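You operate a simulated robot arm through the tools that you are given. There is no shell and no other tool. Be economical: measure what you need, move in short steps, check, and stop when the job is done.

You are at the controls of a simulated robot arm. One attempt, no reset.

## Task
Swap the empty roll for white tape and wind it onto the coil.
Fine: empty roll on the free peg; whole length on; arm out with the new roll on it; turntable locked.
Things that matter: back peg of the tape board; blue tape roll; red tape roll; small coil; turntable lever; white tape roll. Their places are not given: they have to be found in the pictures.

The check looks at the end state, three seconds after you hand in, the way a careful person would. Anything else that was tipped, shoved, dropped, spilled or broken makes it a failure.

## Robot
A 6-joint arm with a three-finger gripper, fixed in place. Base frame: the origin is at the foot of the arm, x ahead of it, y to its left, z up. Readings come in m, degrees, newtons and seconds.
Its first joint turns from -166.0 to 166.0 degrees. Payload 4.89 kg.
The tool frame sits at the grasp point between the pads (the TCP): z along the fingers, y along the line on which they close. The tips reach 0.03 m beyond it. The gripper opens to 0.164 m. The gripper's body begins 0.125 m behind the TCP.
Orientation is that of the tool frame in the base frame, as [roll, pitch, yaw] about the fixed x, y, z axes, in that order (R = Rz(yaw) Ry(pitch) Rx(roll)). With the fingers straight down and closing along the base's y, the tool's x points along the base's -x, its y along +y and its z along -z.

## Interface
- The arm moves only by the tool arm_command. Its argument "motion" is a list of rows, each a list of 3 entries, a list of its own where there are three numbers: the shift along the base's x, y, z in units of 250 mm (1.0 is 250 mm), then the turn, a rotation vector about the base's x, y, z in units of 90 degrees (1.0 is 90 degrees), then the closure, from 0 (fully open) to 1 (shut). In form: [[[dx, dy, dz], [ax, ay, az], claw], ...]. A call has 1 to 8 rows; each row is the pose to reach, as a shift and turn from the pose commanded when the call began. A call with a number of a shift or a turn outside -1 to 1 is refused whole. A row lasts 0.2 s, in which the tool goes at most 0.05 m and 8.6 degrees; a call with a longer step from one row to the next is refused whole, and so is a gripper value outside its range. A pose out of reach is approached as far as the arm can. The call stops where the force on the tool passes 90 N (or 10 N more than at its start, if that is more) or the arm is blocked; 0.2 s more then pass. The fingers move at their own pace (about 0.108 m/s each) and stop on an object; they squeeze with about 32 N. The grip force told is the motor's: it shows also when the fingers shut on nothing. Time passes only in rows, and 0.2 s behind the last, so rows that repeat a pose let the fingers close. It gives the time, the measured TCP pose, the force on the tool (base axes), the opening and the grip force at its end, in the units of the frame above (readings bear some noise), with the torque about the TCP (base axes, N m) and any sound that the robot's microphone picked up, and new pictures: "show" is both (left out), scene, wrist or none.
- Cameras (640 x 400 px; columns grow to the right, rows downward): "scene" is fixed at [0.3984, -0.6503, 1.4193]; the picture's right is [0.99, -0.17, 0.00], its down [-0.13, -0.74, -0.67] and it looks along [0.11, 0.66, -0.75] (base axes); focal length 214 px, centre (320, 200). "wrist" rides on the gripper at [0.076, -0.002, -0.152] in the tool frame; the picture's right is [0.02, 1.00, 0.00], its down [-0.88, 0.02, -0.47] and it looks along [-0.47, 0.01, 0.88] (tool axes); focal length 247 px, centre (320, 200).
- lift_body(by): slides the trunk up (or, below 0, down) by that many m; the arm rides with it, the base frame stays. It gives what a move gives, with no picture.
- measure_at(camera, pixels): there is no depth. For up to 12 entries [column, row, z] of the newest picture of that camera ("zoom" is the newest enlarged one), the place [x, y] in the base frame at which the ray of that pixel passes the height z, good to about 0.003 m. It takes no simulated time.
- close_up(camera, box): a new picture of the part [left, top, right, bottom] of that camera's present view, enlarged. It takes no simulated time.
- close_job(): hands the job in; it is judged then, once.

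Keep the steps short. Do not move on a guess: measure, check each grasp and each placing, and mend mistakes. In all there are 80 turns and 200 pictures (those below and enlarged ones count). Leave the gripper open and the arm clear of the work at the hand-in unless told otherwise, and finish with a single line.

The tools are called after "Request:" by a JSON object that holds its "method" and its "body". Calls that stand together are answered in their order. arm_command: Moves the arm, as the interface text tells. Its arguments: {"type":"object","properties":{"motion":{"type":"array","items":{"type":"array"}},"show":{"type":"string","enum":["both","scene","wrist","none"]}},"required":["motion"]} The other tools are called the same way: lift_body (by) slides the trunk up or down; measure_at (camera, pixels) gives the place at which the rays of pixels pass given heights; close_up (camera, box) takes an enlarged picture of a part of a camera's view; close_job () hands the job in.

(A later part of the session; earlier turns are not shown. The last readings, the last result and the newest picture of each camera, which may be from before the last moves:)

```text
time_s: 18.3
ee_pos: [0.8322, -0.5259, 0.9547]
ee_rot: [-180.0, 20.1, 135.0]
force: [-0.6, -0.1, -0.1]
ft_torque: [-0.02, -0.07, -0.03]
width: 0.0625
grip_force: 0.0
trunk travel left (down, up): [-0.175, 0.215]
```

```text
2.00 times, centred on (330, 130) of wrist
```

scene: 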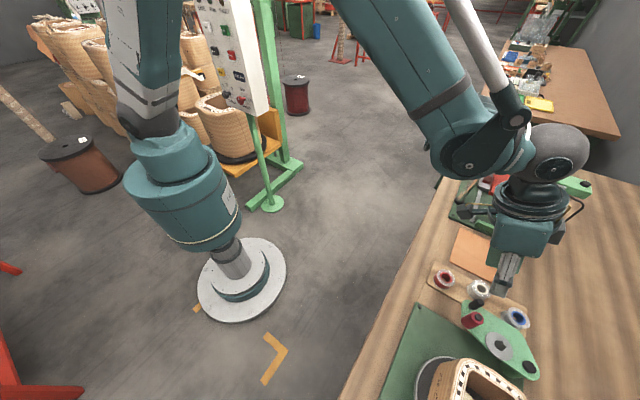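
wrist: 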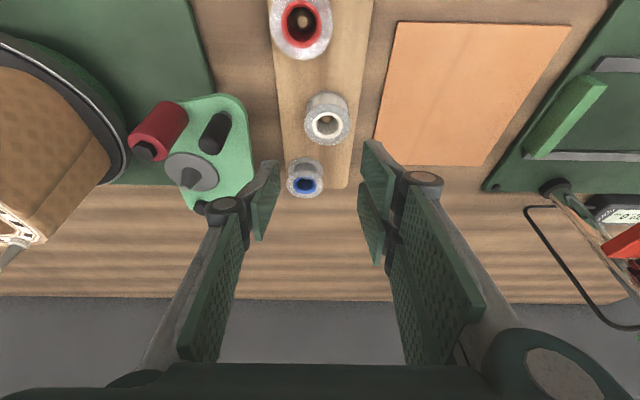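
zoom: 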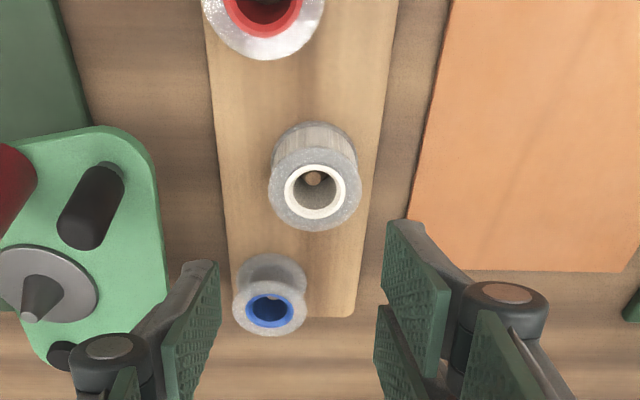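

The blue roll sits on the back peg. I measure the white roll's centre.

Request:
{"method": "measure_at", "body": {"camera": "zoom", "pixels": [[315, 191, 0.865], [315, 191, 0.87], [313, 178, 0.85], [270, 310, 0.865], [270, 310, 0.87]]}}

Request:
{"method": "close_up", "body": {"camera": "scene", "box": [450, 260, 550, 360]}}

Request:
{"method": "measure_at", "body": {"camera": "scene", "pixels": [[480, 290, 0.865], [480, 290, 0.87]]}}

```text
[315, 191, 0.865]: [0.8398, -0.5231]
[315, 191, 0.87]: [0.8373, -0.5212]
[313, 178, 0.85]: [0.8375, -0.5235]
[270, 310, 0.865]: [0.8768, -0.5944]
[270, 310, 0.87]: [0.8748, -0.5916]
```

```text
4.00 times, centred on (500, 310) of scene
```

zoom: 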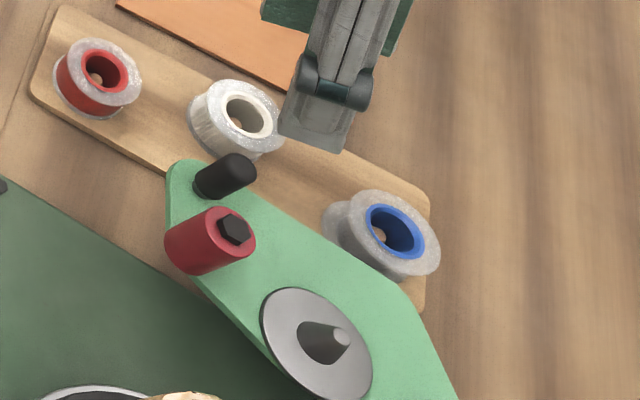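

```text
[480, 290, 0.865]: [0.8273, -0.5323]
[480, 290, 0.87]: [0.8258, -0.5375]
```

I take the white centre as about (0.8395,-0.5265) and descend to z 0.888 for a check.

Request:
{"method": "arm_command", "body": {"motion": [[[0.029, -0.002, -0.08], [0, 0, 0], 0.62], [[0.029, -0.002, -0.16], [0, 0, 0], 0.62], [[0.029, -0.002, -0.23], [0, 0, 0], 0.62], [[0.029, -0.002, -0.265], [0, 0, 0], 0.62], [[0.029, -0.002, -0.265], [0, 0, 0], 0.62]]}}

Request:
{"method": "close_up", "body": {"camera": "wrist", "box": [220, 80, 440, 260]}}

Request:
{"method": "close_up", "body": {"camera": "scene", "box": [450, 260, 550, 360]}}

```text
time_s: 19.5
ee_pos: [0.8405, -0.5284, 0.8863]
ee_rot: [-180.0, 20.2, 135.0]
force: [-0.2, -1.3, -0.9]
ft_torque: [0.0, 0.02, -0.02]
width: 0.0621
grip_force: 0.0
trunk travel left (down, up): [-0.175, 0.215]
```

scene: 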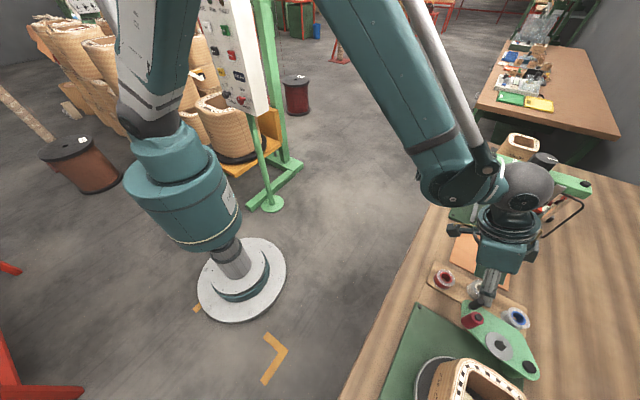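
wrist: 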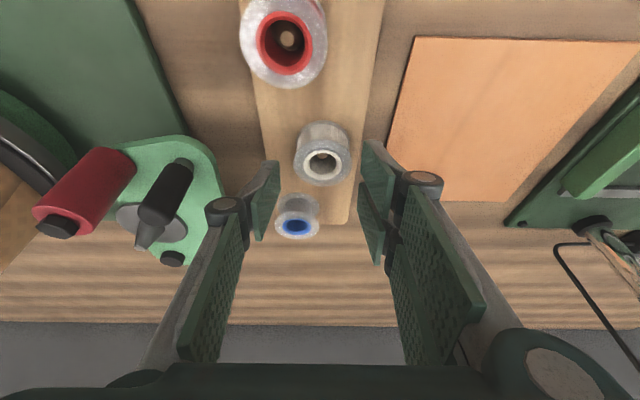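

```text
2.22 times, centred on (330, 170) of wrist
```

zoom: 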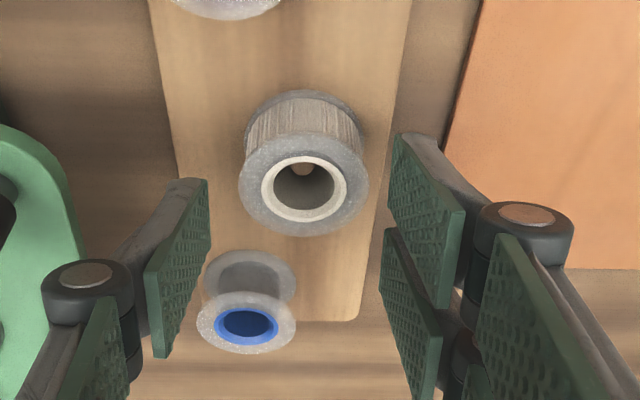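

```text
4.00 times, centred on (500, 310) of scene
```

zoom: 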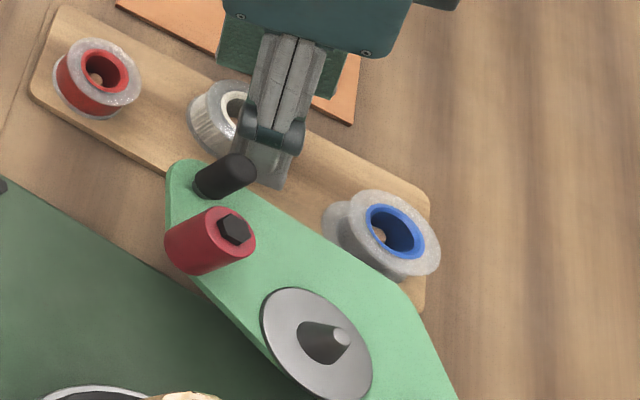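

Request:
{"method": "measure_at", "body": {"camera": "wrist", "pixels": [[322.3, 165.5, 0.862], [322.3, 165.5, 0.867], [322, 158, 0.848]]}}

```text
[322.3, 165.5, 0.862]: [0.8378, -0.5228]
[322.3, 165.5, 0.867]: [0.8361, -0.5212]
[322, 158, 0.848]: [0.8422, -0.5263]
```

Small correction and descend to z 0.871, then close.

Request:
{"method": "arm_command", "body": {"motion": [[[-0.004, 0.012, -0.03], [0, 0, 0], 0.62], [[-0.004, 0.012, -0.061], [0, 0, 0], 0.62], [[-0.004, 0.012, -0.061], [0, 0, 0], 0.68], [[-0.004, 0.012, -0.061], [0, 0, 0], 0.74], [[-0.004, 0.012, -0.061], [0, 0, 0], 0.85], [[-0.004, 0.012, -0.061], [0, 0, 0], 0.85]], "show": "wrist"}}

Request:
{"method": "close_up", "body": {"camera": "wrist", "box": [220, 80, 440, 260]}}

```text
time_s: 20.9
ee_pos: [0.8408, -0.5248, 0.8716]
ee_rot: [-179.9, 20.1, 134.9]
force: [0.5, 0.0, 0.7]
ft_torque: [-0.04, 0.0, -0.02]
width: 0.043
grip_force: 31.8
trunk travel left (down, up): [-0.175, 0.215]
```

wrist: 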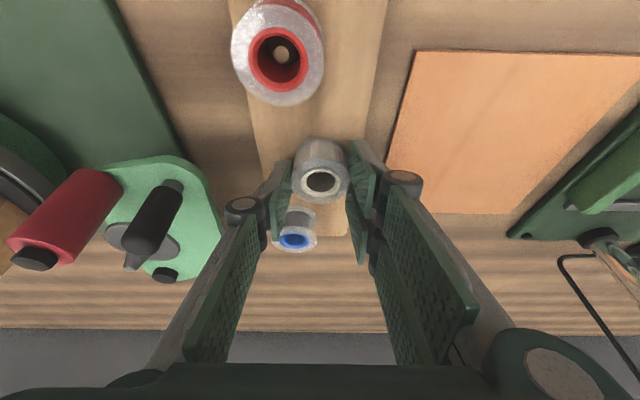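

```text
2.22 times, centred on (330, 170) of wrist
```

zoom: 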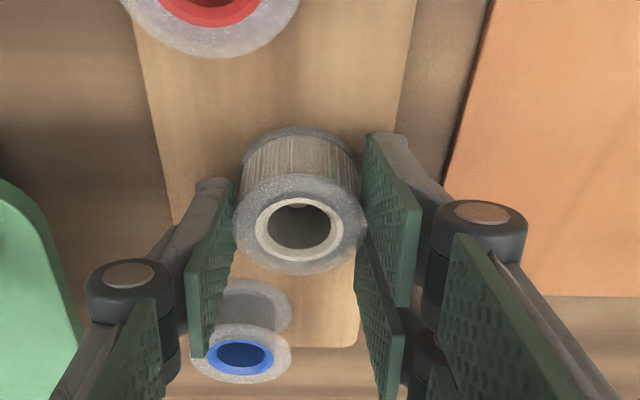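

White roll gripped (43 mm). I lift it straight off to z≈1.02.

Request:
{"method": "arm_command", "body": {"motion": [[[0, 0, 0.08], [0, 0, 0], 0.85], [[0, 0, 0.2], [0, 0, 0], 0.85], [[0, 0, 0.36], [0, 0, 0], 0.85], [[0, 0, 0.52], [0, 0, 0], 0.85], [[0, 0, 0.6], [0, 0, 0], 0.85], [[0, 0, 0.6], [0, 0, 0], 0.85]]}}

Request:
{"method": "close_up", "body": {"camera": "wrist", "box": [220, 80, 440, 260]}}

```text
time_s: 22.3
ee_pos: [0.838, -0.5235, 1.0223]
ee_rot: [-180.0, 20.1, 135.0]
force: [-0.1, 1.1, 0.3]
ft_torque: [-0.02, -0.05, 0.02]
width: 0.0433
grip_force: 32.0
trunk travel left (down, up): [-0.175, 0.215]
```

scene: 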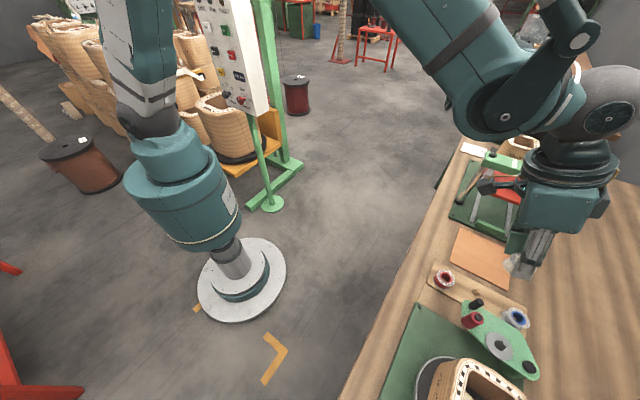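
wrist: 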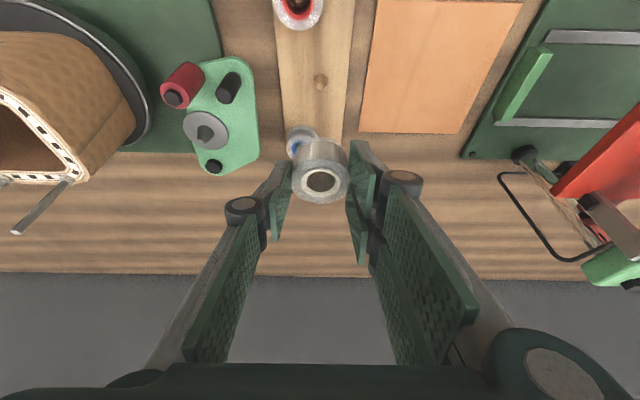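

```text
2.22 times, centred on (330, 170) of wrist
```

zoom: 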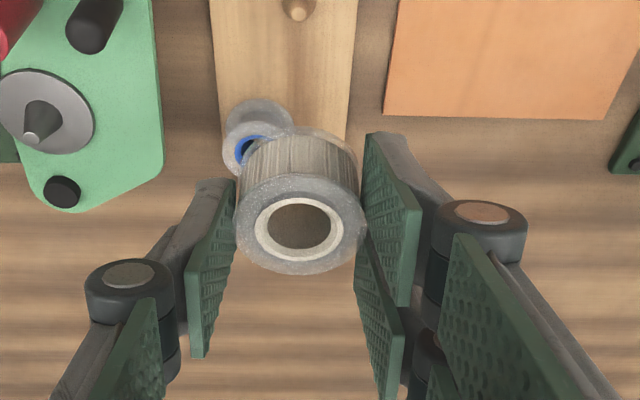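

White roll is held. I carry it over the arm's peg.

Request:
{"method": "arm_command", "body": {"motion": [[[-0.06, -0.12, 0], [0, 0, 0], 0.85], [[-0.124, -0.243, 0], [0, 0, 0], 0.85], [[-0.186, -0.365, 0], [0, 0, 0], 0.85], [[-0.248, -0.486, 0], [0, 0, 0], 0.85], [[-0.248, -0.486, -0.1], [0, 0, 0], 0.85], [[-0.248, -0.486, -0.16], [0, 0, 0], 0.85], [[-0.248, -0.486, -0.16], [0, 0, 0], 0.85]]}}

Request:
{"method": "close_up", "body": {"camera": "wrist", "box": [220, 50, 440, 250]}}

```text
time_s: 23.9
ee_pos: [0.7779, -0.647, 0.9809]
ee_rot: [180.0, 20.1, 135.0]
force: [0.9, -0.2, -0.6]
ft_torque: [0.0, 0.01, -0.01]
width: 0.0432
grip_force: 32.1
trunk travel left (down, up): [-0.175, 0.215]
```

scene: 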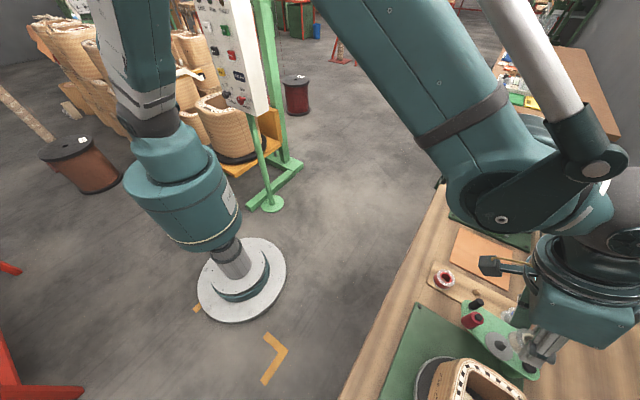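
wrist: 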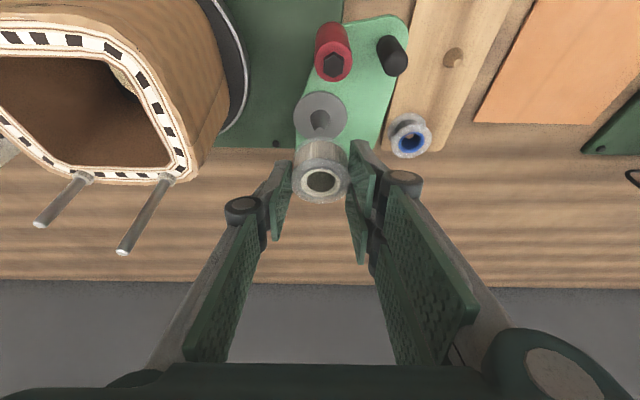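

```text
2.00 times, centred on (330, 150) of wrist
```

zoom: 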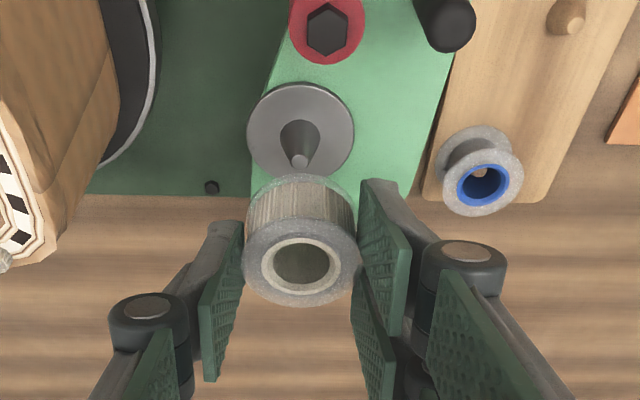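

Aligned sideways; I shift 2.5 mm inward and lower to about z 0.938, then step.

Request:
{"method": "arm_command", "body": {"motion": [[[-0.007, 0.007, -0.04], [0, 0, 0], 0.85], [[-0.007, 0.007, -0.09], [0, 0, 0], 0.85], [[-0.007, 0.007, -0.13], [0, 0, 0], 0.85], [[-0.007, 0.007, -0.165], [0, 0, 0], 0.85], [[-0.007, 0.007, -0.165], [0, 0, 0], 0.85]], "show": "wrist"}}

Request:
{"method": "close_up", "body": {"camera": "wrist", "box": [220, 50, 440, 250]}}

Request:
{"method": "close_up", "body": {"camera": "scene", "box": [450, 290, 550, 390]}}

```text
time_s: 25.1
ee_pos: [0.7744, -0.6448, 0.941]
ee_rot: [180.0, 20.1, 135.0]
force: [-19.2, 8.9, 5.6]
ft_torque: [0.39, 0.8, 0.03]
width: 0.0431
grip_force: 32.1
trunk travel left (down, up): [-0.175, 0.215]
```

wrist: 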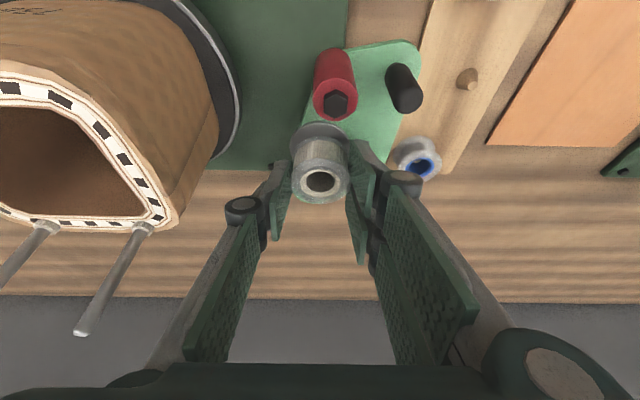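

```text
2.00 times, centred on (330, 150) of wrist
```

zoom: 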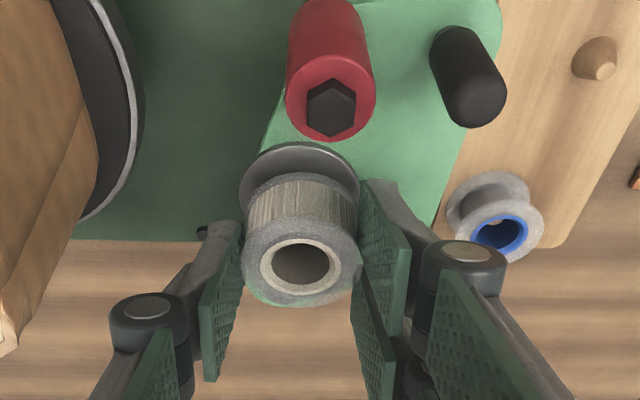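

```text
4.00 times, centred on (500, 340) of scene
```

zoom: 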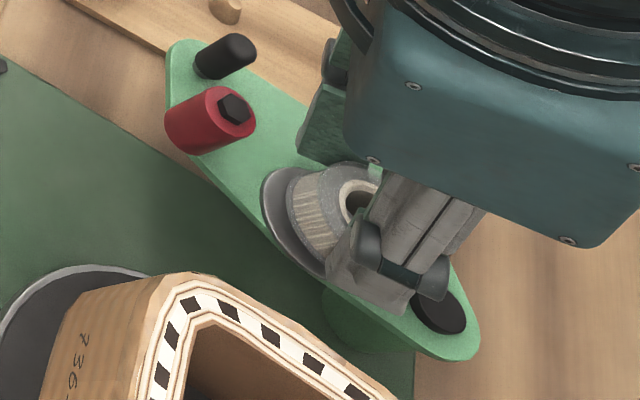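

Side force of about 20 N inward: the roll is a bit too far out. I shift 2 mm inward and check.

Request:
{"method": "arm_command", "body": {"motion": [[[-0.006, 0.006, 0.004], [0, 0, 0], 0.85], [[-0.006, 0.006, 0.004], [0, 0, 0], 0.85]], "show": "none"}}

```text
time_s: 25.7
ee_pos: [0.7746, -0.6427, 0.942]
ee_rot: [179.9, 20.2, 135.0]
force: [-3.0, -0.5, 0.9]
ft_torque: [-0.04, 0.11, 0.02]
width: 0.0429
grip_force: 32.1
trunk travel left (down, up): [-0.175, 0.215]
```

Force is gone. I lower in fine steps.

Request:
{"method": "arm_command", "body": {"motion": [[[-0.004, 0.004, -0.012], [0, 0, 0], 0.85], [[-0.004, 0.004, -0.022], [0, 0, 0], 0.85], [[-0.004, 0.004, -0.032], [0, 0, 0], 0.85], [[-0.004, 0.004, -0.032], [0, 0, 0], 0.85]], "show": "wrist"}}

Request:
{"method": "close_up", "body": {"camera": "wrist", "box": [220, 50, 440, 250]}}

```text
time_s: 26.7
ee_pos: [0.7722, -0.6425, 0.9333]
ee_rot: [-180.0, 20.1, 135.1]
force: [-4.5, -1.5, 9.6]
ft_torque: [-0.29, 0.14, 0.0]
width: 0.0429
grip_force: 31.8
trunk travel left (down, up): [-0.175, 0.215]
```

wrist: 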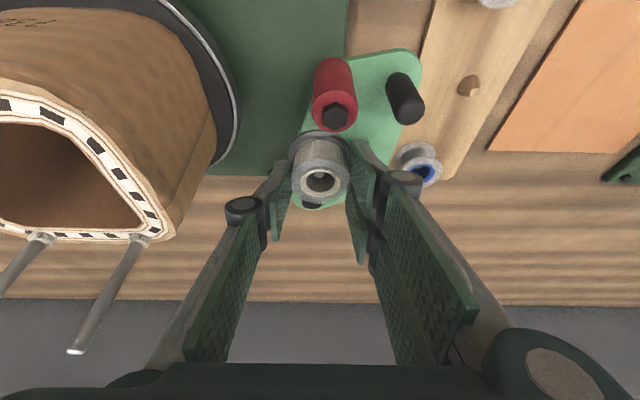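

```text
2.00 times, centred on (330, 150) of wrist
```

zoom: 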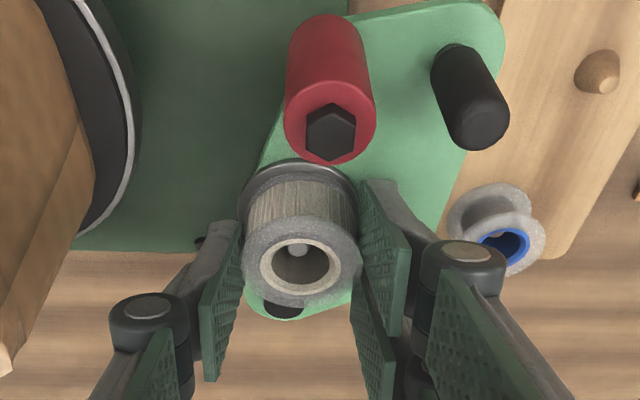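

The peg shows inside the bore and it just touches down. I open the fingers and lift away.

Request:
{"method": "arm_command", "body": {"motion": [[[0, 0, 0], [0, 0, 0], 0.72], [[0, 0, 0], [0, 0, 0], 0.64], [[0, 0, 0], [0, 0, 0], 0.6], [[0, 0, 0.08], [0, 0, 0], 0.6], [[0, 0, 0.2], [0, 0, 0], 0.6], [[0, 0, 0.36], [0, 0, 0], 0.6], [[0, 0, 0.5], [0, 0, 0], 0.6], [[0, 0, 0.5], [0, 0, 0], 0.6]]}}

Request:
{"method": "close_up", "body": {"camera": "wrist", "box": [230, 0, 430, 180]}}

Request:
{"method": "close_up", "body": {"camera": "scene", "box": [420, 260, 550, 390]}}

```text
time_s: 28.5
ee_pos: [0.7729, -0.6413, 1.0589]
ee_rot: [179.9, 20.2, 135.0]
force: [-0.8, -1.0, -0.5]
ft_torque: [0.02, -0.02, -0.01]
width: 0.0658
grip_force: 0.1
trunk travel left (down, up): [-0.175, 0.215]
```

scene: 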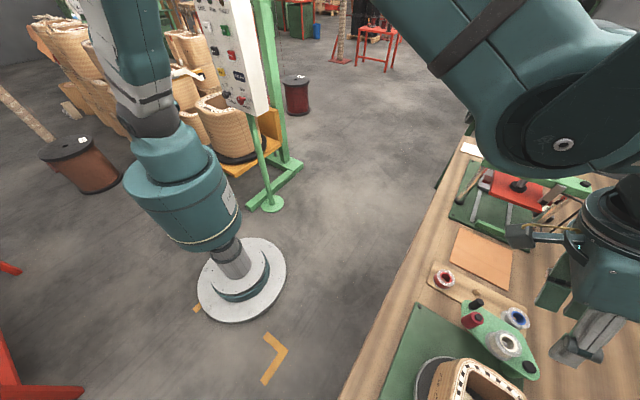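
wrist: 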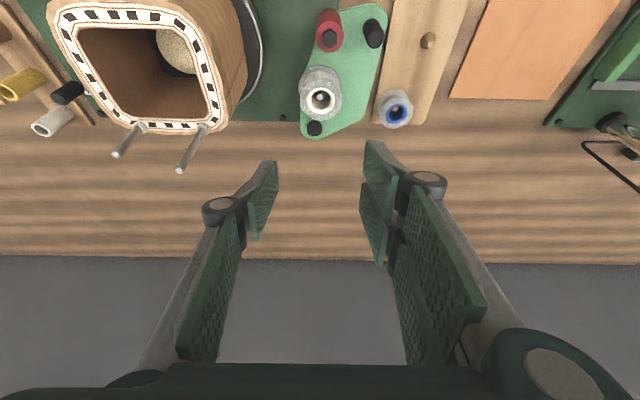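

```text
2.22 times, centred on (330, 90) of wrist
```

zoom: 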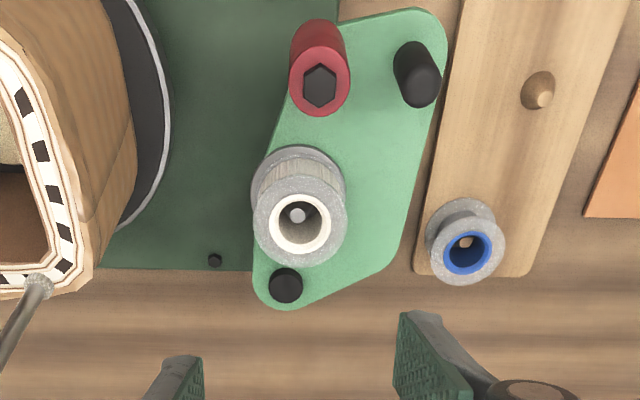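

```text
3.08 times, centred on (485, 325) of scene
```

zoom: 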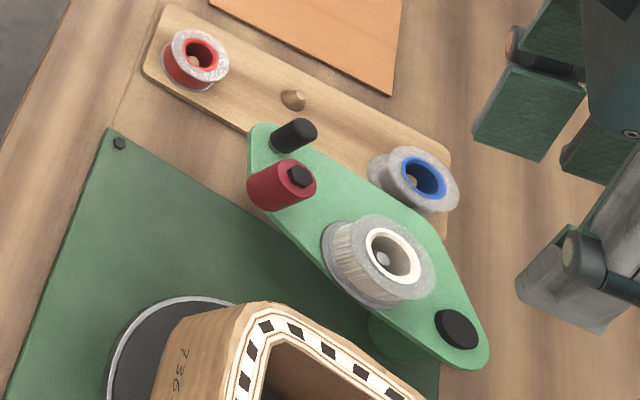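

White roll is seated on the arm peg, blue on the board. Now I look at the lever and knob: rise, untilt and move over that side.

Request:
{"method": "arm_command", "body": {"motion": [[[0, 0, 0.18], [0.02, 0.02, 0], 0.62], [[0, 0, 0.32], [0.05, 0.05, 0], 0.62], [[-0.17, -0.05, 0.32], [0.08, 0.08, 0], 0.62], [[-0.34, -0.1, 0.32], [0.11, 0.11, 0], 0.62], [[-0.51, -0.16, 0.32], [0.14, 0.14, 0], 0.62], [[-0.68, -0.22, 0.32], [0.157, 0.157, 0], 0.62], [[-0.84, -0.28, 0.32], [0.157, 0.157, 0], 0.62], [[-0.98, -0.315, 0.32], [0.157, 0.157, 0], 0.62]], "show": "wrist"}}

Request:
{"method": "close_up", "body": {"camera": "wrist", "box": [220, 120, 400, 290]}}

```text
time_s: 30.3
ee_pos: [0.5296, -0.7195, 1.1376]
ee_rot: [-180.0, 0.1, 135.0]
force: [1.5, -0.5, -0.2]
ft_torque: [-0.01, 0.2, 0.0]
width: 0.0625
grip_force: 0.1
trunk travel left (down, up): [-0.175, 0.215]
```

wrist: 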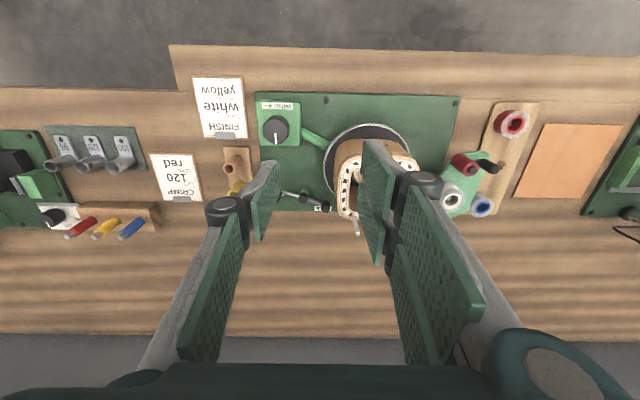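

```text
2.35 times, centred on (310, 205) of wrist
```

zoom: 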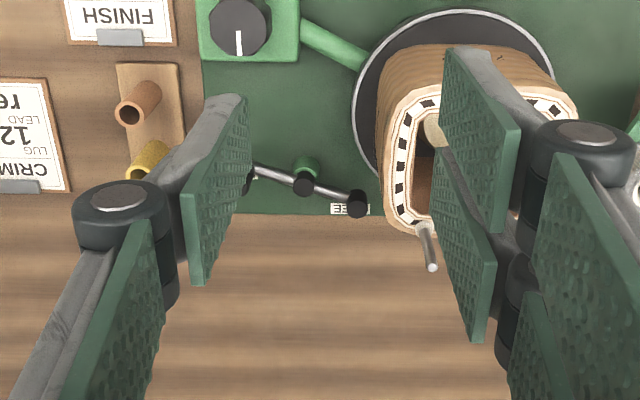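

Request:
{"method": "arm_command", "body": {"motion": [[[-0.14, 0.14, 0], [0, 0, 0], 0.62], [[-0.3, 0.3, 0], [0, 0, 0], 0.62], [[-0.45, 0.45, 0], [0, 0, 0], 0.62], [[-0.45, 0.45, 0], [0, 0, 0], 0.62]], "show": "wrist"}}

Request:
{"method": "close_up", "body": {"camera": "wrist", "box": [240, 190, 350, 290]}}

Request:
{"method": "close_up", "body": {"camera": "wrist", "box": [250, 140, 310, 200]}}

```text
refused: row 2 steps farther than a row can; nothing moved
```

```text
4.00 times, centred on (295, 240) of wrist
```

zoom: 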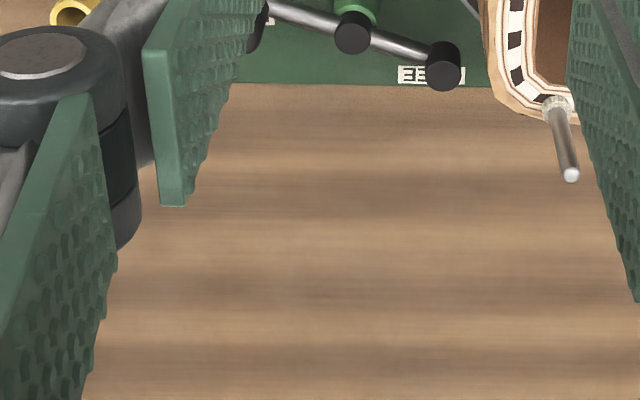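

```text
6.67 times, centred on (280, 170) of wrist
```

zoom: 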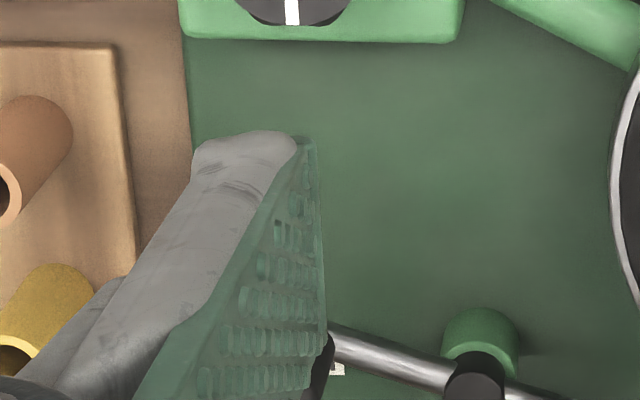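

Request:
{"method": "arm_command", "body": {"motion": [[[-0.12, 0.12, 0], [0, 0, 0], 0.62], [[-0.24, 0.24, 0], [0, 0, 0], 0.62], [[-0.36, 0.36, 0], [0, 0, 0], 0.62], [[-0.48, 0.48, 0], [0, 0, 0], 0.62], [[-0.48, 0.48, 0], [0, 0, 0], 0.62]], "show": "wrist"}}

Request:
{"method": "close_up", "body": {"camera": "wrist", "box": [220, 180, 370, 300]}}

```text
time_s: 31.5
ee_pos: [0.4061, -0.6004, 1.1392]
ee_rot: [179.9, 0.2, 135.1]
force: [-1.2, 0.0, 0.6]
ft_torque: [-0.1, -0.08, -0.01]
width: 0.0623
grip_force: 0.0
trunk travel left (down, up): [-0.175, 0.215]
```

wrist: 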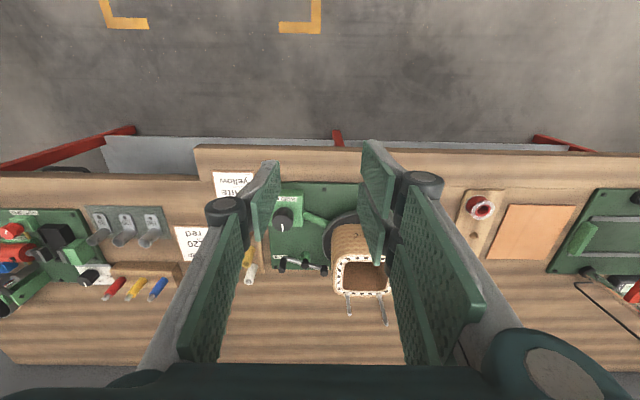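

```text
3.33 times, centred on (295, 240) of wrist
```

zoom: 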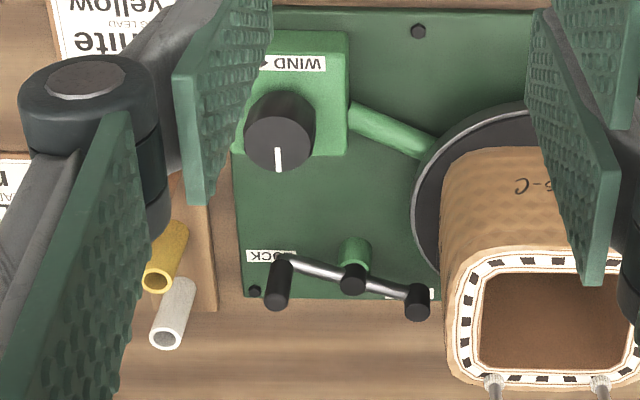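

The lever pivot is about (0.617,-0.853), handle post at (0.5745,-0.876), z 0.855–0.89, standing at LOCK. Gripper body would pass near the coil's leads, so I turn the tool by 90° (closing along the bench depth), closing the fingers for pushing.

Request:
{"method": "arm_command", "body": {"motion": [[[0.05, -0.1, 0], [0, 0, 0.092], 0.7], [[0.1, -0.2, 0], [0, 0, 0.184], 0.8], [[0.15, -0.3, 0], [0, 0, 0.276], 0.9], [[0.2, -0.4, 0], [0, 0, 0.368], 1], [[0.25, -0.5, 0], [0, 0, 0.46], 1], [[0.3, -0.6, 0], [0, 0, 0.552], 1], [[0.34, -0.7, 0], [0, 0, 0.644], 1], [[0.376, -0.8, 0], [0, 0, 0.736], 1]], "show": "none"}}

Request:
{"method": "arm_command", "body": {"motion": [[[0, 0, 0], [0, 0, 0.09], 1], [[0, 0, 0], [0, 0, 0.18], 1], [[0, 0, 0], [0, 0, 0.264], 1], [[0, 0, 0], [0, 0, 0.264], 1]]}}

Request:
{"method": "close_up", "body": {"camera": "wrist", "box": [230, 100, 430, 260]}}

```text
time_s: 33.3
ee_pos: [0.5016, -0.8013, 1.1388]
ee_rot: [-179.9, 0.1, -158.7]
force: [0.4, 1.4, 1.6]
ft_torque: [-0.16, 0.0, -0.02]
width: 0.0
grip_force: 32.0
trunk travel left (down, up): [-0.175, 0.215]
```

```text
time_s: 34.3
ee_pos: [0.5024, -0.8005, 1.1379]
ee_rot: [180.0, 0.2, -134.9]
force: [0.2, 0.3, -0.8]
ft_torque: [0.0, -0.01, -0.01]
width: 0.0
grip_force: 31.8
trunk travel left (down, up): [-0.175, 0.215]
```

scene: 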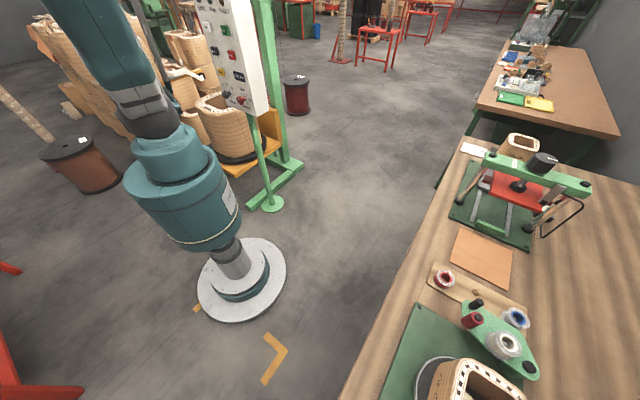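
wrist: 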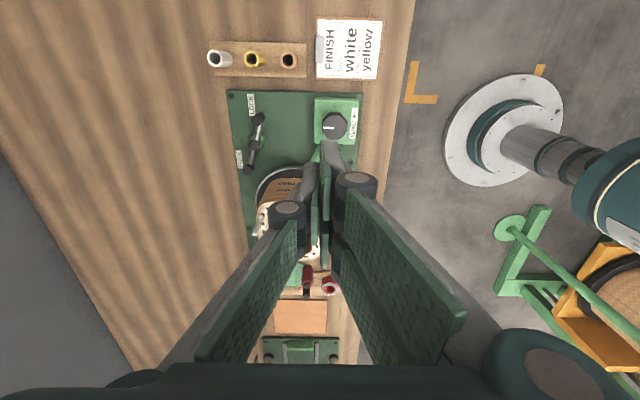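

```text
2.50 times, centred on (330, 180) of wrist
```

zoom: 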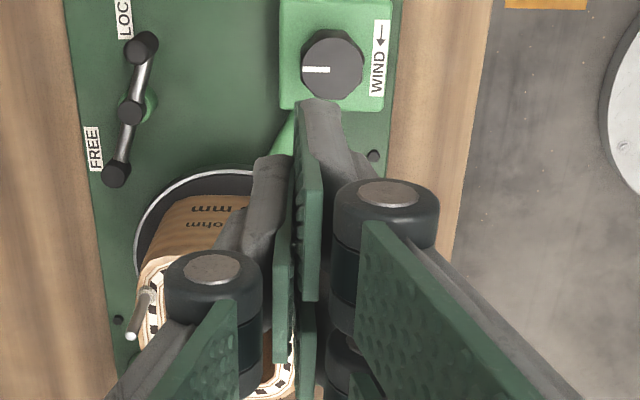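

Great view: the labels LOCK and FREE are readable and the lever handle stands at LOCK. I enlarge for the geometry.

Request:
{"method": "close_up", "body": {"camera": "wrist", "box": [220, 80, 300, 185]}}

Request:
{"method": "close_up", "body": {"camera": "wrist", "box": [300, 90, 370, 160]}}

Request:
{"method": "measure_at", "body": {"camera": "wrist", "pixels": [[258, 118, 0.89], [250, 144, 0.86], [244, 169, 0.87], [334, 127, 0.9], [334, 127, 0.87], [252, 105, 0.83], [238, 160, 0.83]]}}

```text
3.81 times, centred on (260, 132) of wrist
```

zoom: 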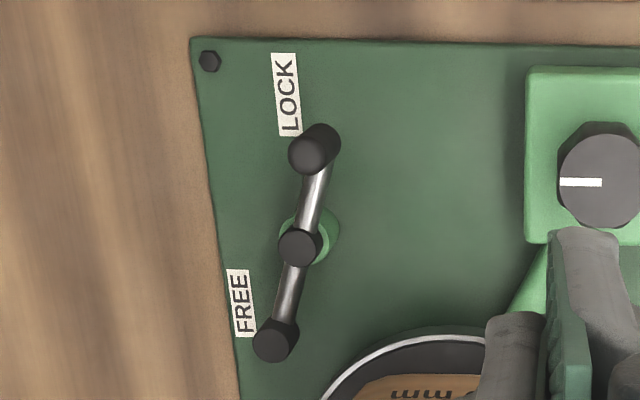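

```text
5.71 times, centred on (335, 125) of wrist
```

zoom: 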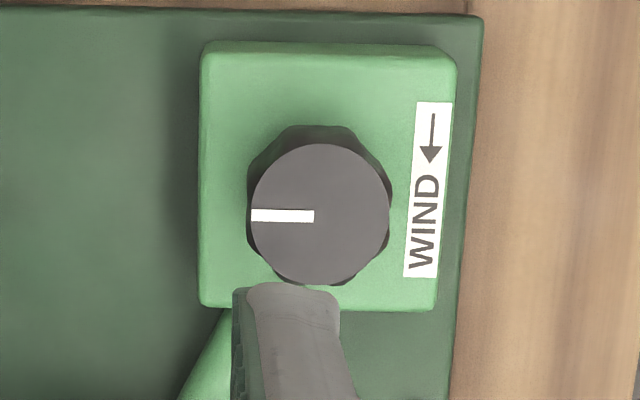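

```text
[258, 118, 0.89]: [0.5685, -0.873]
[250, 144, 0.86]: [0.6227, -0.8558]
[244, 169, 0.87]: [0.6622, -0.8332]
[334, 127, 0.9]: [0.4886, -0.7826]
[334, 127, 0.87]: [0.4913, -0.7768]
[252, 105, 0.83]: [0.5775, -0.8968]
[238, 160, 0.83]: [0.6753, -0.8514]
```

Arrow on the WIND label and pointer seen. Now I go above the lever handle with tool vertical, fingers 50 mm open, to test reach.

Request:
{"method": "arm_command", "body": {"motion": [[[0.06, -0.06, -0.1], [0, 0, 0], 0.9], [[0.12, -0.12, -0.2], [0, 0, 0], 0.8], [[0.18, -0.18, -0.3], [0, 0, 0], 0.7], [[0.24, -0.24, -0.4], [0, 0, 0], 0.7], [[0.288, -0.302, -0.5], [0, 0, 0], 0.7], [[0.288, -0.302, -0.56], [0, 0, 0], 0.7], [[0.288, -0.302, -0.56], [0, 0, 0], 0.7]], "show": "wrist"}}

Request:
{"method": "close_up", "body": {"camera": "wrist", "box": [220, 60, 420, 240]}}

```text
time_s: 35.9
ee_pos: [0.5752, -0.8747, 0.9982]
ee_rot: [180.0, 0.1, -135.0]
force: [0.8, 0.0, 1.1]
ft_torque: [0.07, 0.01, 0.0]
width: 0.0491
grip_force: 0.0
trunk travel left (down, up): [-0.175, 0.215]
```

wrist: 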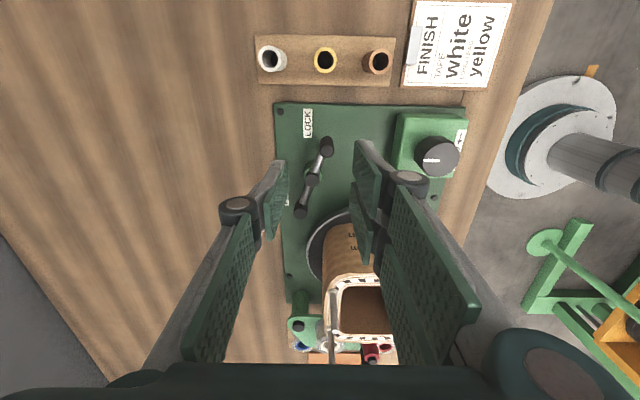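

```text
2.22 times, centred on (320, 150) of wrist
```

zoom: 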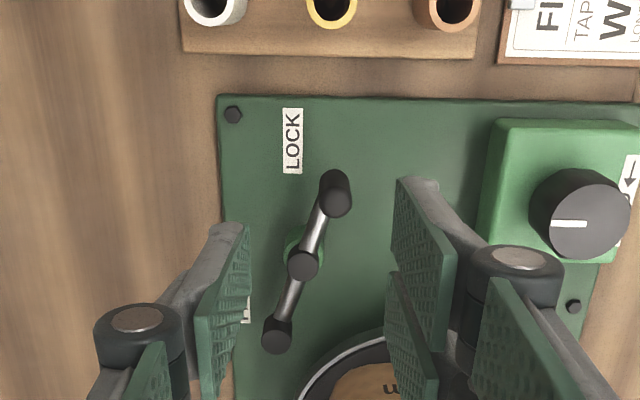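

Reach is fine with a vertical tool. I measure the lever parts here.

Request:
{"method": "measure_at", "body": {"camera": "zoom", "pixels": [[338, 200, 0.89], [338, 200, 0.9], [331, 180, 0.855], [303, 264, 0.86], [278, 338, 0.865], [583, 215, 0.9]]}}

```text
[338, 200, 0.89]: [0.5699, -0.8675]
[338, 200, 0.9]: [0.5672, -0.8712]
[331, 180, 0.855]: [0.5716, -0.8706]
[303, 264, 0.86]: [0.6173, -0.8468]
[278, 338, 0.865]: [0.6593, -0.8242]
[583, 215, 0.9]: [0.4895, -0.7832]
```

Handle at (0.5705,-0.8695), pivot (0.6175,-0.848), radius 52 mm. I descend over the handle and grip it.

Request:
{"method": "arm_command", "body": {"motion": [[[-0.019, 0.021, -0.12], [0, 0, 0], 0.7], [[-0.019, 0.021, -0.24], [0, 0, 0], 0.7], [[-0.019, 0.021, -0.35], [0, 0, 0], 0.7], [[-0.019, 0.021, -0.35], [0, 0, 0], 0.8], [[-0.019, 0.021, -0.35], [0, 0, 0], 0.9], [[-0.019, 0.021, -0.35], [0, 0, 0], 1], [[-0.019, 0.021, -0.35], [0, 0, 0], 1]], "show": "wrist"}}

Request:
{"method": "close_up", "body": {"camera": "wrist", "box": [220, 60, 420, 240]}}

```text
time_s: 37.5
ee_pos: [0.5705, -0.8718, 0.9106]
ee_rot: [179.9, 0.1, -135.0]
force: [-2.7, 3.9, -4.8]
ft_torque: [0.17, 0.04, 0.19]
width: 0.0146
grip_force: 45.2
trunk travel left (down, up): [-0.175, 0.215]
```

wrist: 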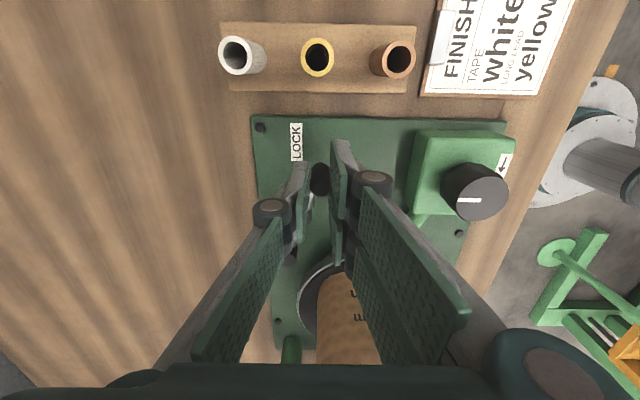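

```text
2.22 times, centred on (320, 150) of wrist
```

zoom: 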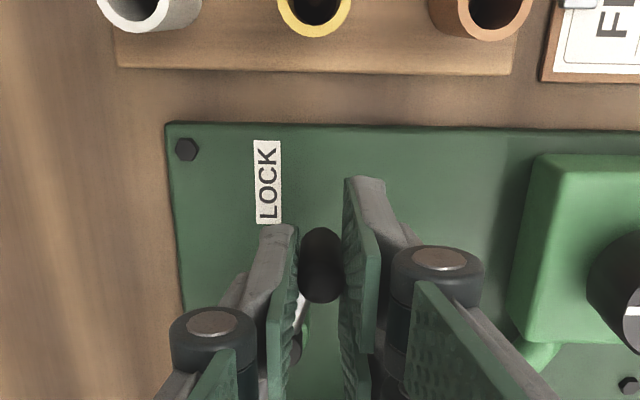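

Handle gripped (14.6 mm). I test a 6 mm push to the back (+depth).

Request:
{"method": "arm_command", "body": {"motion": [[[0.009, -0.009, 0], [0, 0, 0], 1], [[0.018, -0.018, 0], [0, 0, 0], 1], [[0.018, -0.018, 0], [0, 0, 0], 1]], "show": "none"}}

```text
time_s: 38.3
ee_pos: [0.575, -0.8764, 0.91]
ee_rot: [-180.0, 0.1, -135.0]
force: [-4.5, -1.9, -7.3]
ft_torque: [-0.05, 0.13, -0.03]
width: 0.0142
grip_force: 44.9
trunk travel left (down, up): [-0.175, 0.215]
```

It moves freely. I continue along the arc to the back, watching the force.

Request:
{"method": "arm_command", "body": {"motion": [[[0.018, -0.018, 0], [0, 0, 0], 1], [[0.036, -0.036, 0], [0, 0, 0], 1], [[0.054, -0.054, 0], [0, 0, 0], 1], [[0.054, -0.054, 0], [0, 0, 0], 1]], "show": "wrist"}}

Request:
{"method": "close_up", "body": {"camera": "wrist", "box": [220, 60, 420, 240]}}

```text
time_s: 39.3
ee_pos: [0.5886, -0.8899, 0.9114]
ee_rot: [180.0, 0.1, -135.0]
force: [-10.0, -6.6, -4.2]
ft_torque: [-0.14, 0.34, 0.25]
width: 0.0143
grip_force: 44.8
trunk travel left (down, up): [-0.175, 0.215]
```

wrist: 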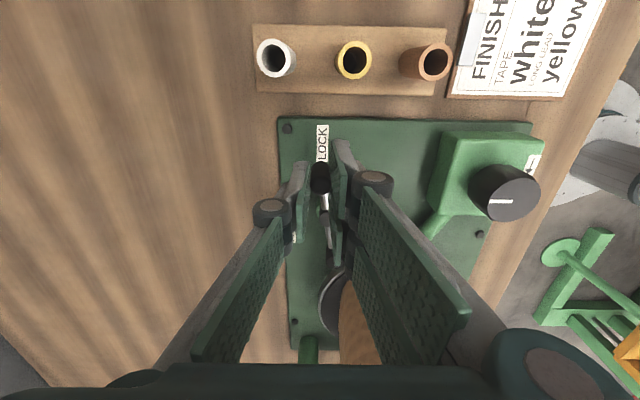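

```text
2.22 times, centred on (320, 150) of wrist
```

zoom: 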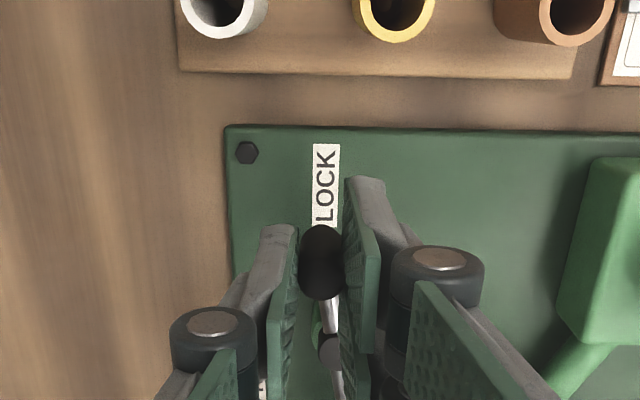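

The handle now points right at LOCK. I push further around the back to see if there is a stop.

Request:
{"method": "arm_command", "body": {"motion": [[[0.02, -0.012, 0], [0, 0, 0], 1], [[0.042, -0.022, 0], [0, 0, 0], 1], [[0.063, -0.029, 0], [0, 0, 0], 1], [[0.063, -0.029, 0], [0, 0, 0], 1]], "show": "wrist"}}

Request:
{"method": "close_up", "body": {"camera": "wrist", "box": [220, 60, 420, 240]}}

```text
time_s: 40.3
ee_pos: [0.6023, -0.897, 0.9116]
ee_rot: [179.9, 0.1, -135.0]
force: [-8.3, -16.1, 2.6]
ft_torque: [-0.58, 0.39, 0.22]
width: 0.0138
grip_force: 44.4
trunk travel left (down, up): [-0.175, 0.215]
```

wrist: 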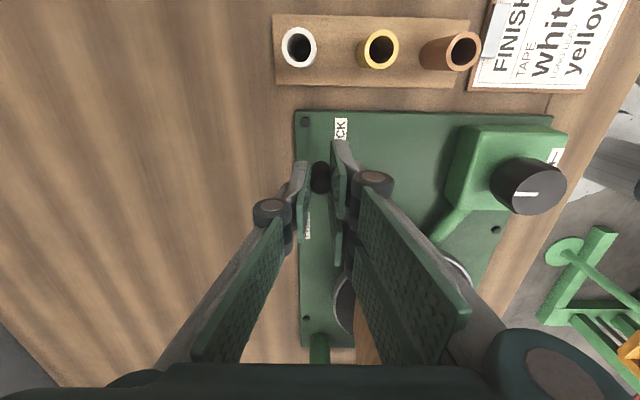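

```text
2.22 times, centred on (320, 150) of wrist
```

zoom: 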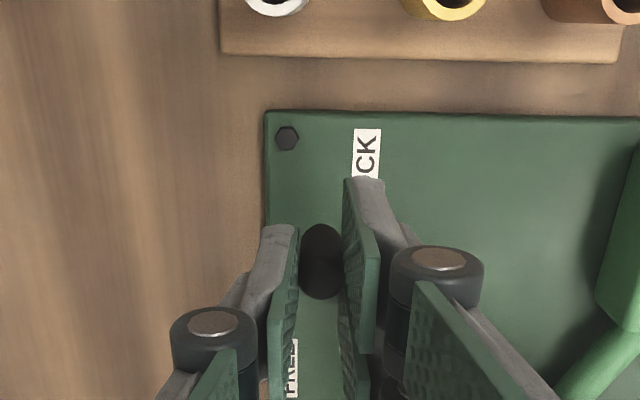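

It keeps turning with light force. I continue along the arc toward FREE.

Request:
{"method": "arm_command", "body": {"motion": [[[0.015, -0.018, 0], [0, 0, 0], 1], [[0.03, -0.025, 0], [0, 0, 0], 1], [[0.048, -0.028, 0], [0, 0, 0], 1], [[0.066, -0.029, 0], [0, 0, 0], 1], [[0.066, -0.029, 0], [0, 0, 0], 1]], "show": "wrist"}}

Request:
{"method": "close_up", "body": {"camera": "wrist", "box": [220, 100, 420, 280]}}

```text
time_s: 40.9
ee_pos: [0.6057, -0.8983, 0.9112]
ee_rot: [179.3, 0.3, -135.1]
force: [-23.9, 24.6, 4.0]
ft_torque: [0.6, 0.85, 0.15]
width: 0.0142
grip_force: 45.2
trunk travel left (down, up): [-0.175, 0.215]
stopped in row 3: the force on the tool passed its limit at 92 N (the readings are from after the stop); the commanded pose is now the measured one
```

wrist: 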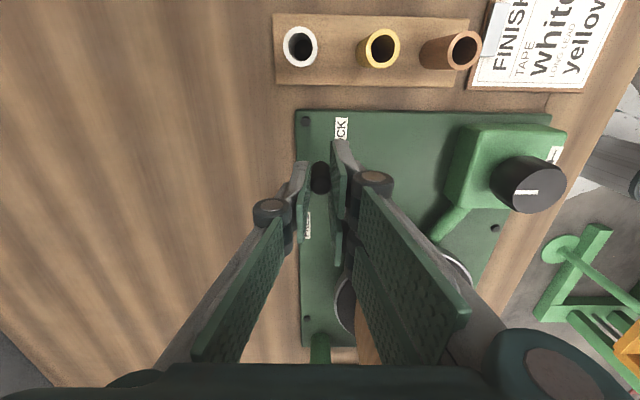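

```text
2.22 times, centred on (320, 190) of wrist
```

zoom: 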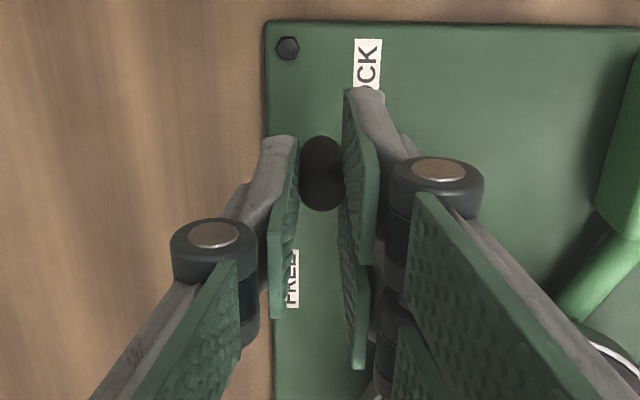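

There is a hard stop here (handle past the LOCK label), so travel is about 45° with the start pose likely the other end = FREE (lever tail at FREE). I return it to the start pose and feel for a stop there.

Request:
{"method": "arm_command", "body": {"motion": [[[-0.03, 0.003, 0], [0, 0, 0], 1], [[-0.067, 0.014, 0], [0, 0, 0], 1], [[-0.087, 0.031, 0], [0, 0, 0], 1], [[-0.107, 0.051, 0], [0, 0, 0], 1], [[-0.125, 0.078, 0], [0, 0, 0], 1], [[-0.14, 0.103, 0], [0, 0, 0], 1], [[-0.14, 0.103, 0], [0, 0, 0], 1]], "show": "none"}}

Request:
{"method": "arm_command", "body": {"motion": [[[-0.012, 0.014, 0], [0, 0, 0], 1], [[-0.024, 0.028, 0], [0, 0, 0], 1], [[-0.024, 0.028, 0], [0, 0, 0], 1]], "show": "wrist"}}

```text
time_s: 42.5
ee_pos: [0.5732, -0.8733, 0.9095]
ee_rot: [179.6, 0.1, -135.0]
force: [15.6, 3.4, 8.6]
ft_torque: [-0.21, -0.55, -0.2]
width: 0.0145
grip_force: 45.2
trunk travel left (down, up): [-0.175, 0.215]
```

```text
time_s: 43.2
ee_pos: [0.571, -0.8708, 0.9099]
ee_rot: [180.0, 0.1, -134.9]
force: [18.3, -16.9, -6.4]
ft_torque: [-0.64, -0.3, 0.09]
width: 0.0144
grip_force: 45.0
trunk travel left (down, up): [-0.175, 0.215]
stopped in row 3: the force on the tool passed its limit at 95 N (the readings are from after the stop); the commanded pose is now the measured one
```

wrist: 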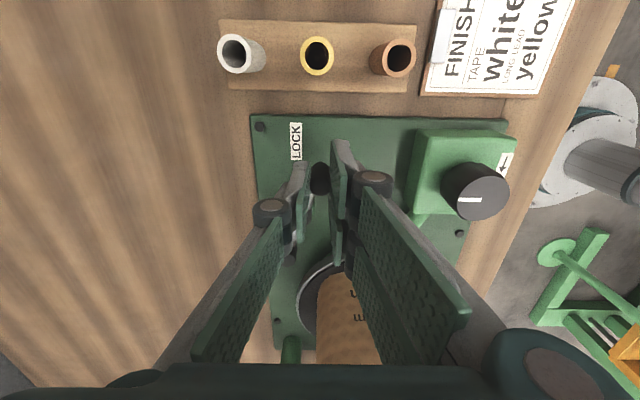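

Both ends are hard stops. At the far stop the lever's tail swings toward the turntable rim (brake) with the handle at LOCK, while at this start stop the tail points at FREE; so it's free now. I release and rise.

Request:
{"method": "arm_command", "body": {"motion": [[[0, 0, 0], [0, 0, 0], 0.8], [[0, 0, 0], [0, 0, 0], 0.7], [[0, 0, 0.15], [0, 0, 0], 0.7], [[0, 0, 0.34], [0, 0, 0], 0.7], [[0, 0, 0.52], [0, 0, 0], 0.7], [[0, 0, 0.7], [0, 0, 0], 0.7], [[-0.1, 0.1, 0.8], [0, 0, 0], 0.7], [[-0.2, 0.2, 0.8], [0, 0, 0], 0.7]], "show": "wrist"}}

Request:
{"method": "close_up", "body": {"camera": "wrist", "box": [240, 60, 420, 240]}}

```text
time_s: 45.0
ee_pos: [0.5182, -0.8182, 1.111]
ee_rot: [179.8, 0.1, -135.0]
force: [1.5, -0.9, -1.0]
ft_torque: [0.11, 0.16, -0.02]
width: 0.0491
grip_force: 0.0
trunk travel left (down, up): [-0.175, 0.215]
```

wrist: 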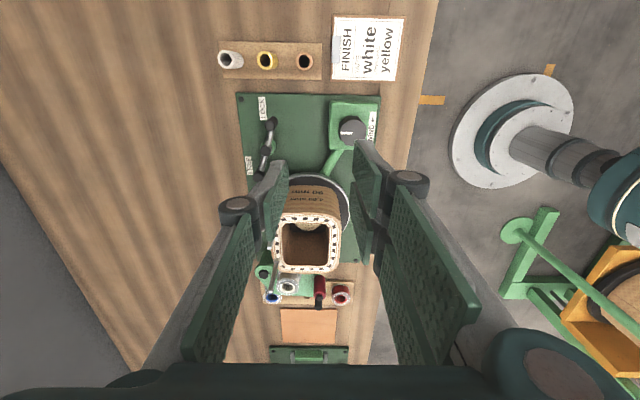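

```text
2.22 times, centred on (330, 150) of wrist
```

zoom: 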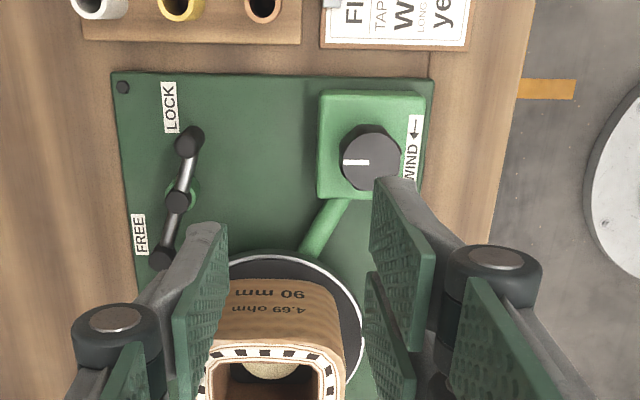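

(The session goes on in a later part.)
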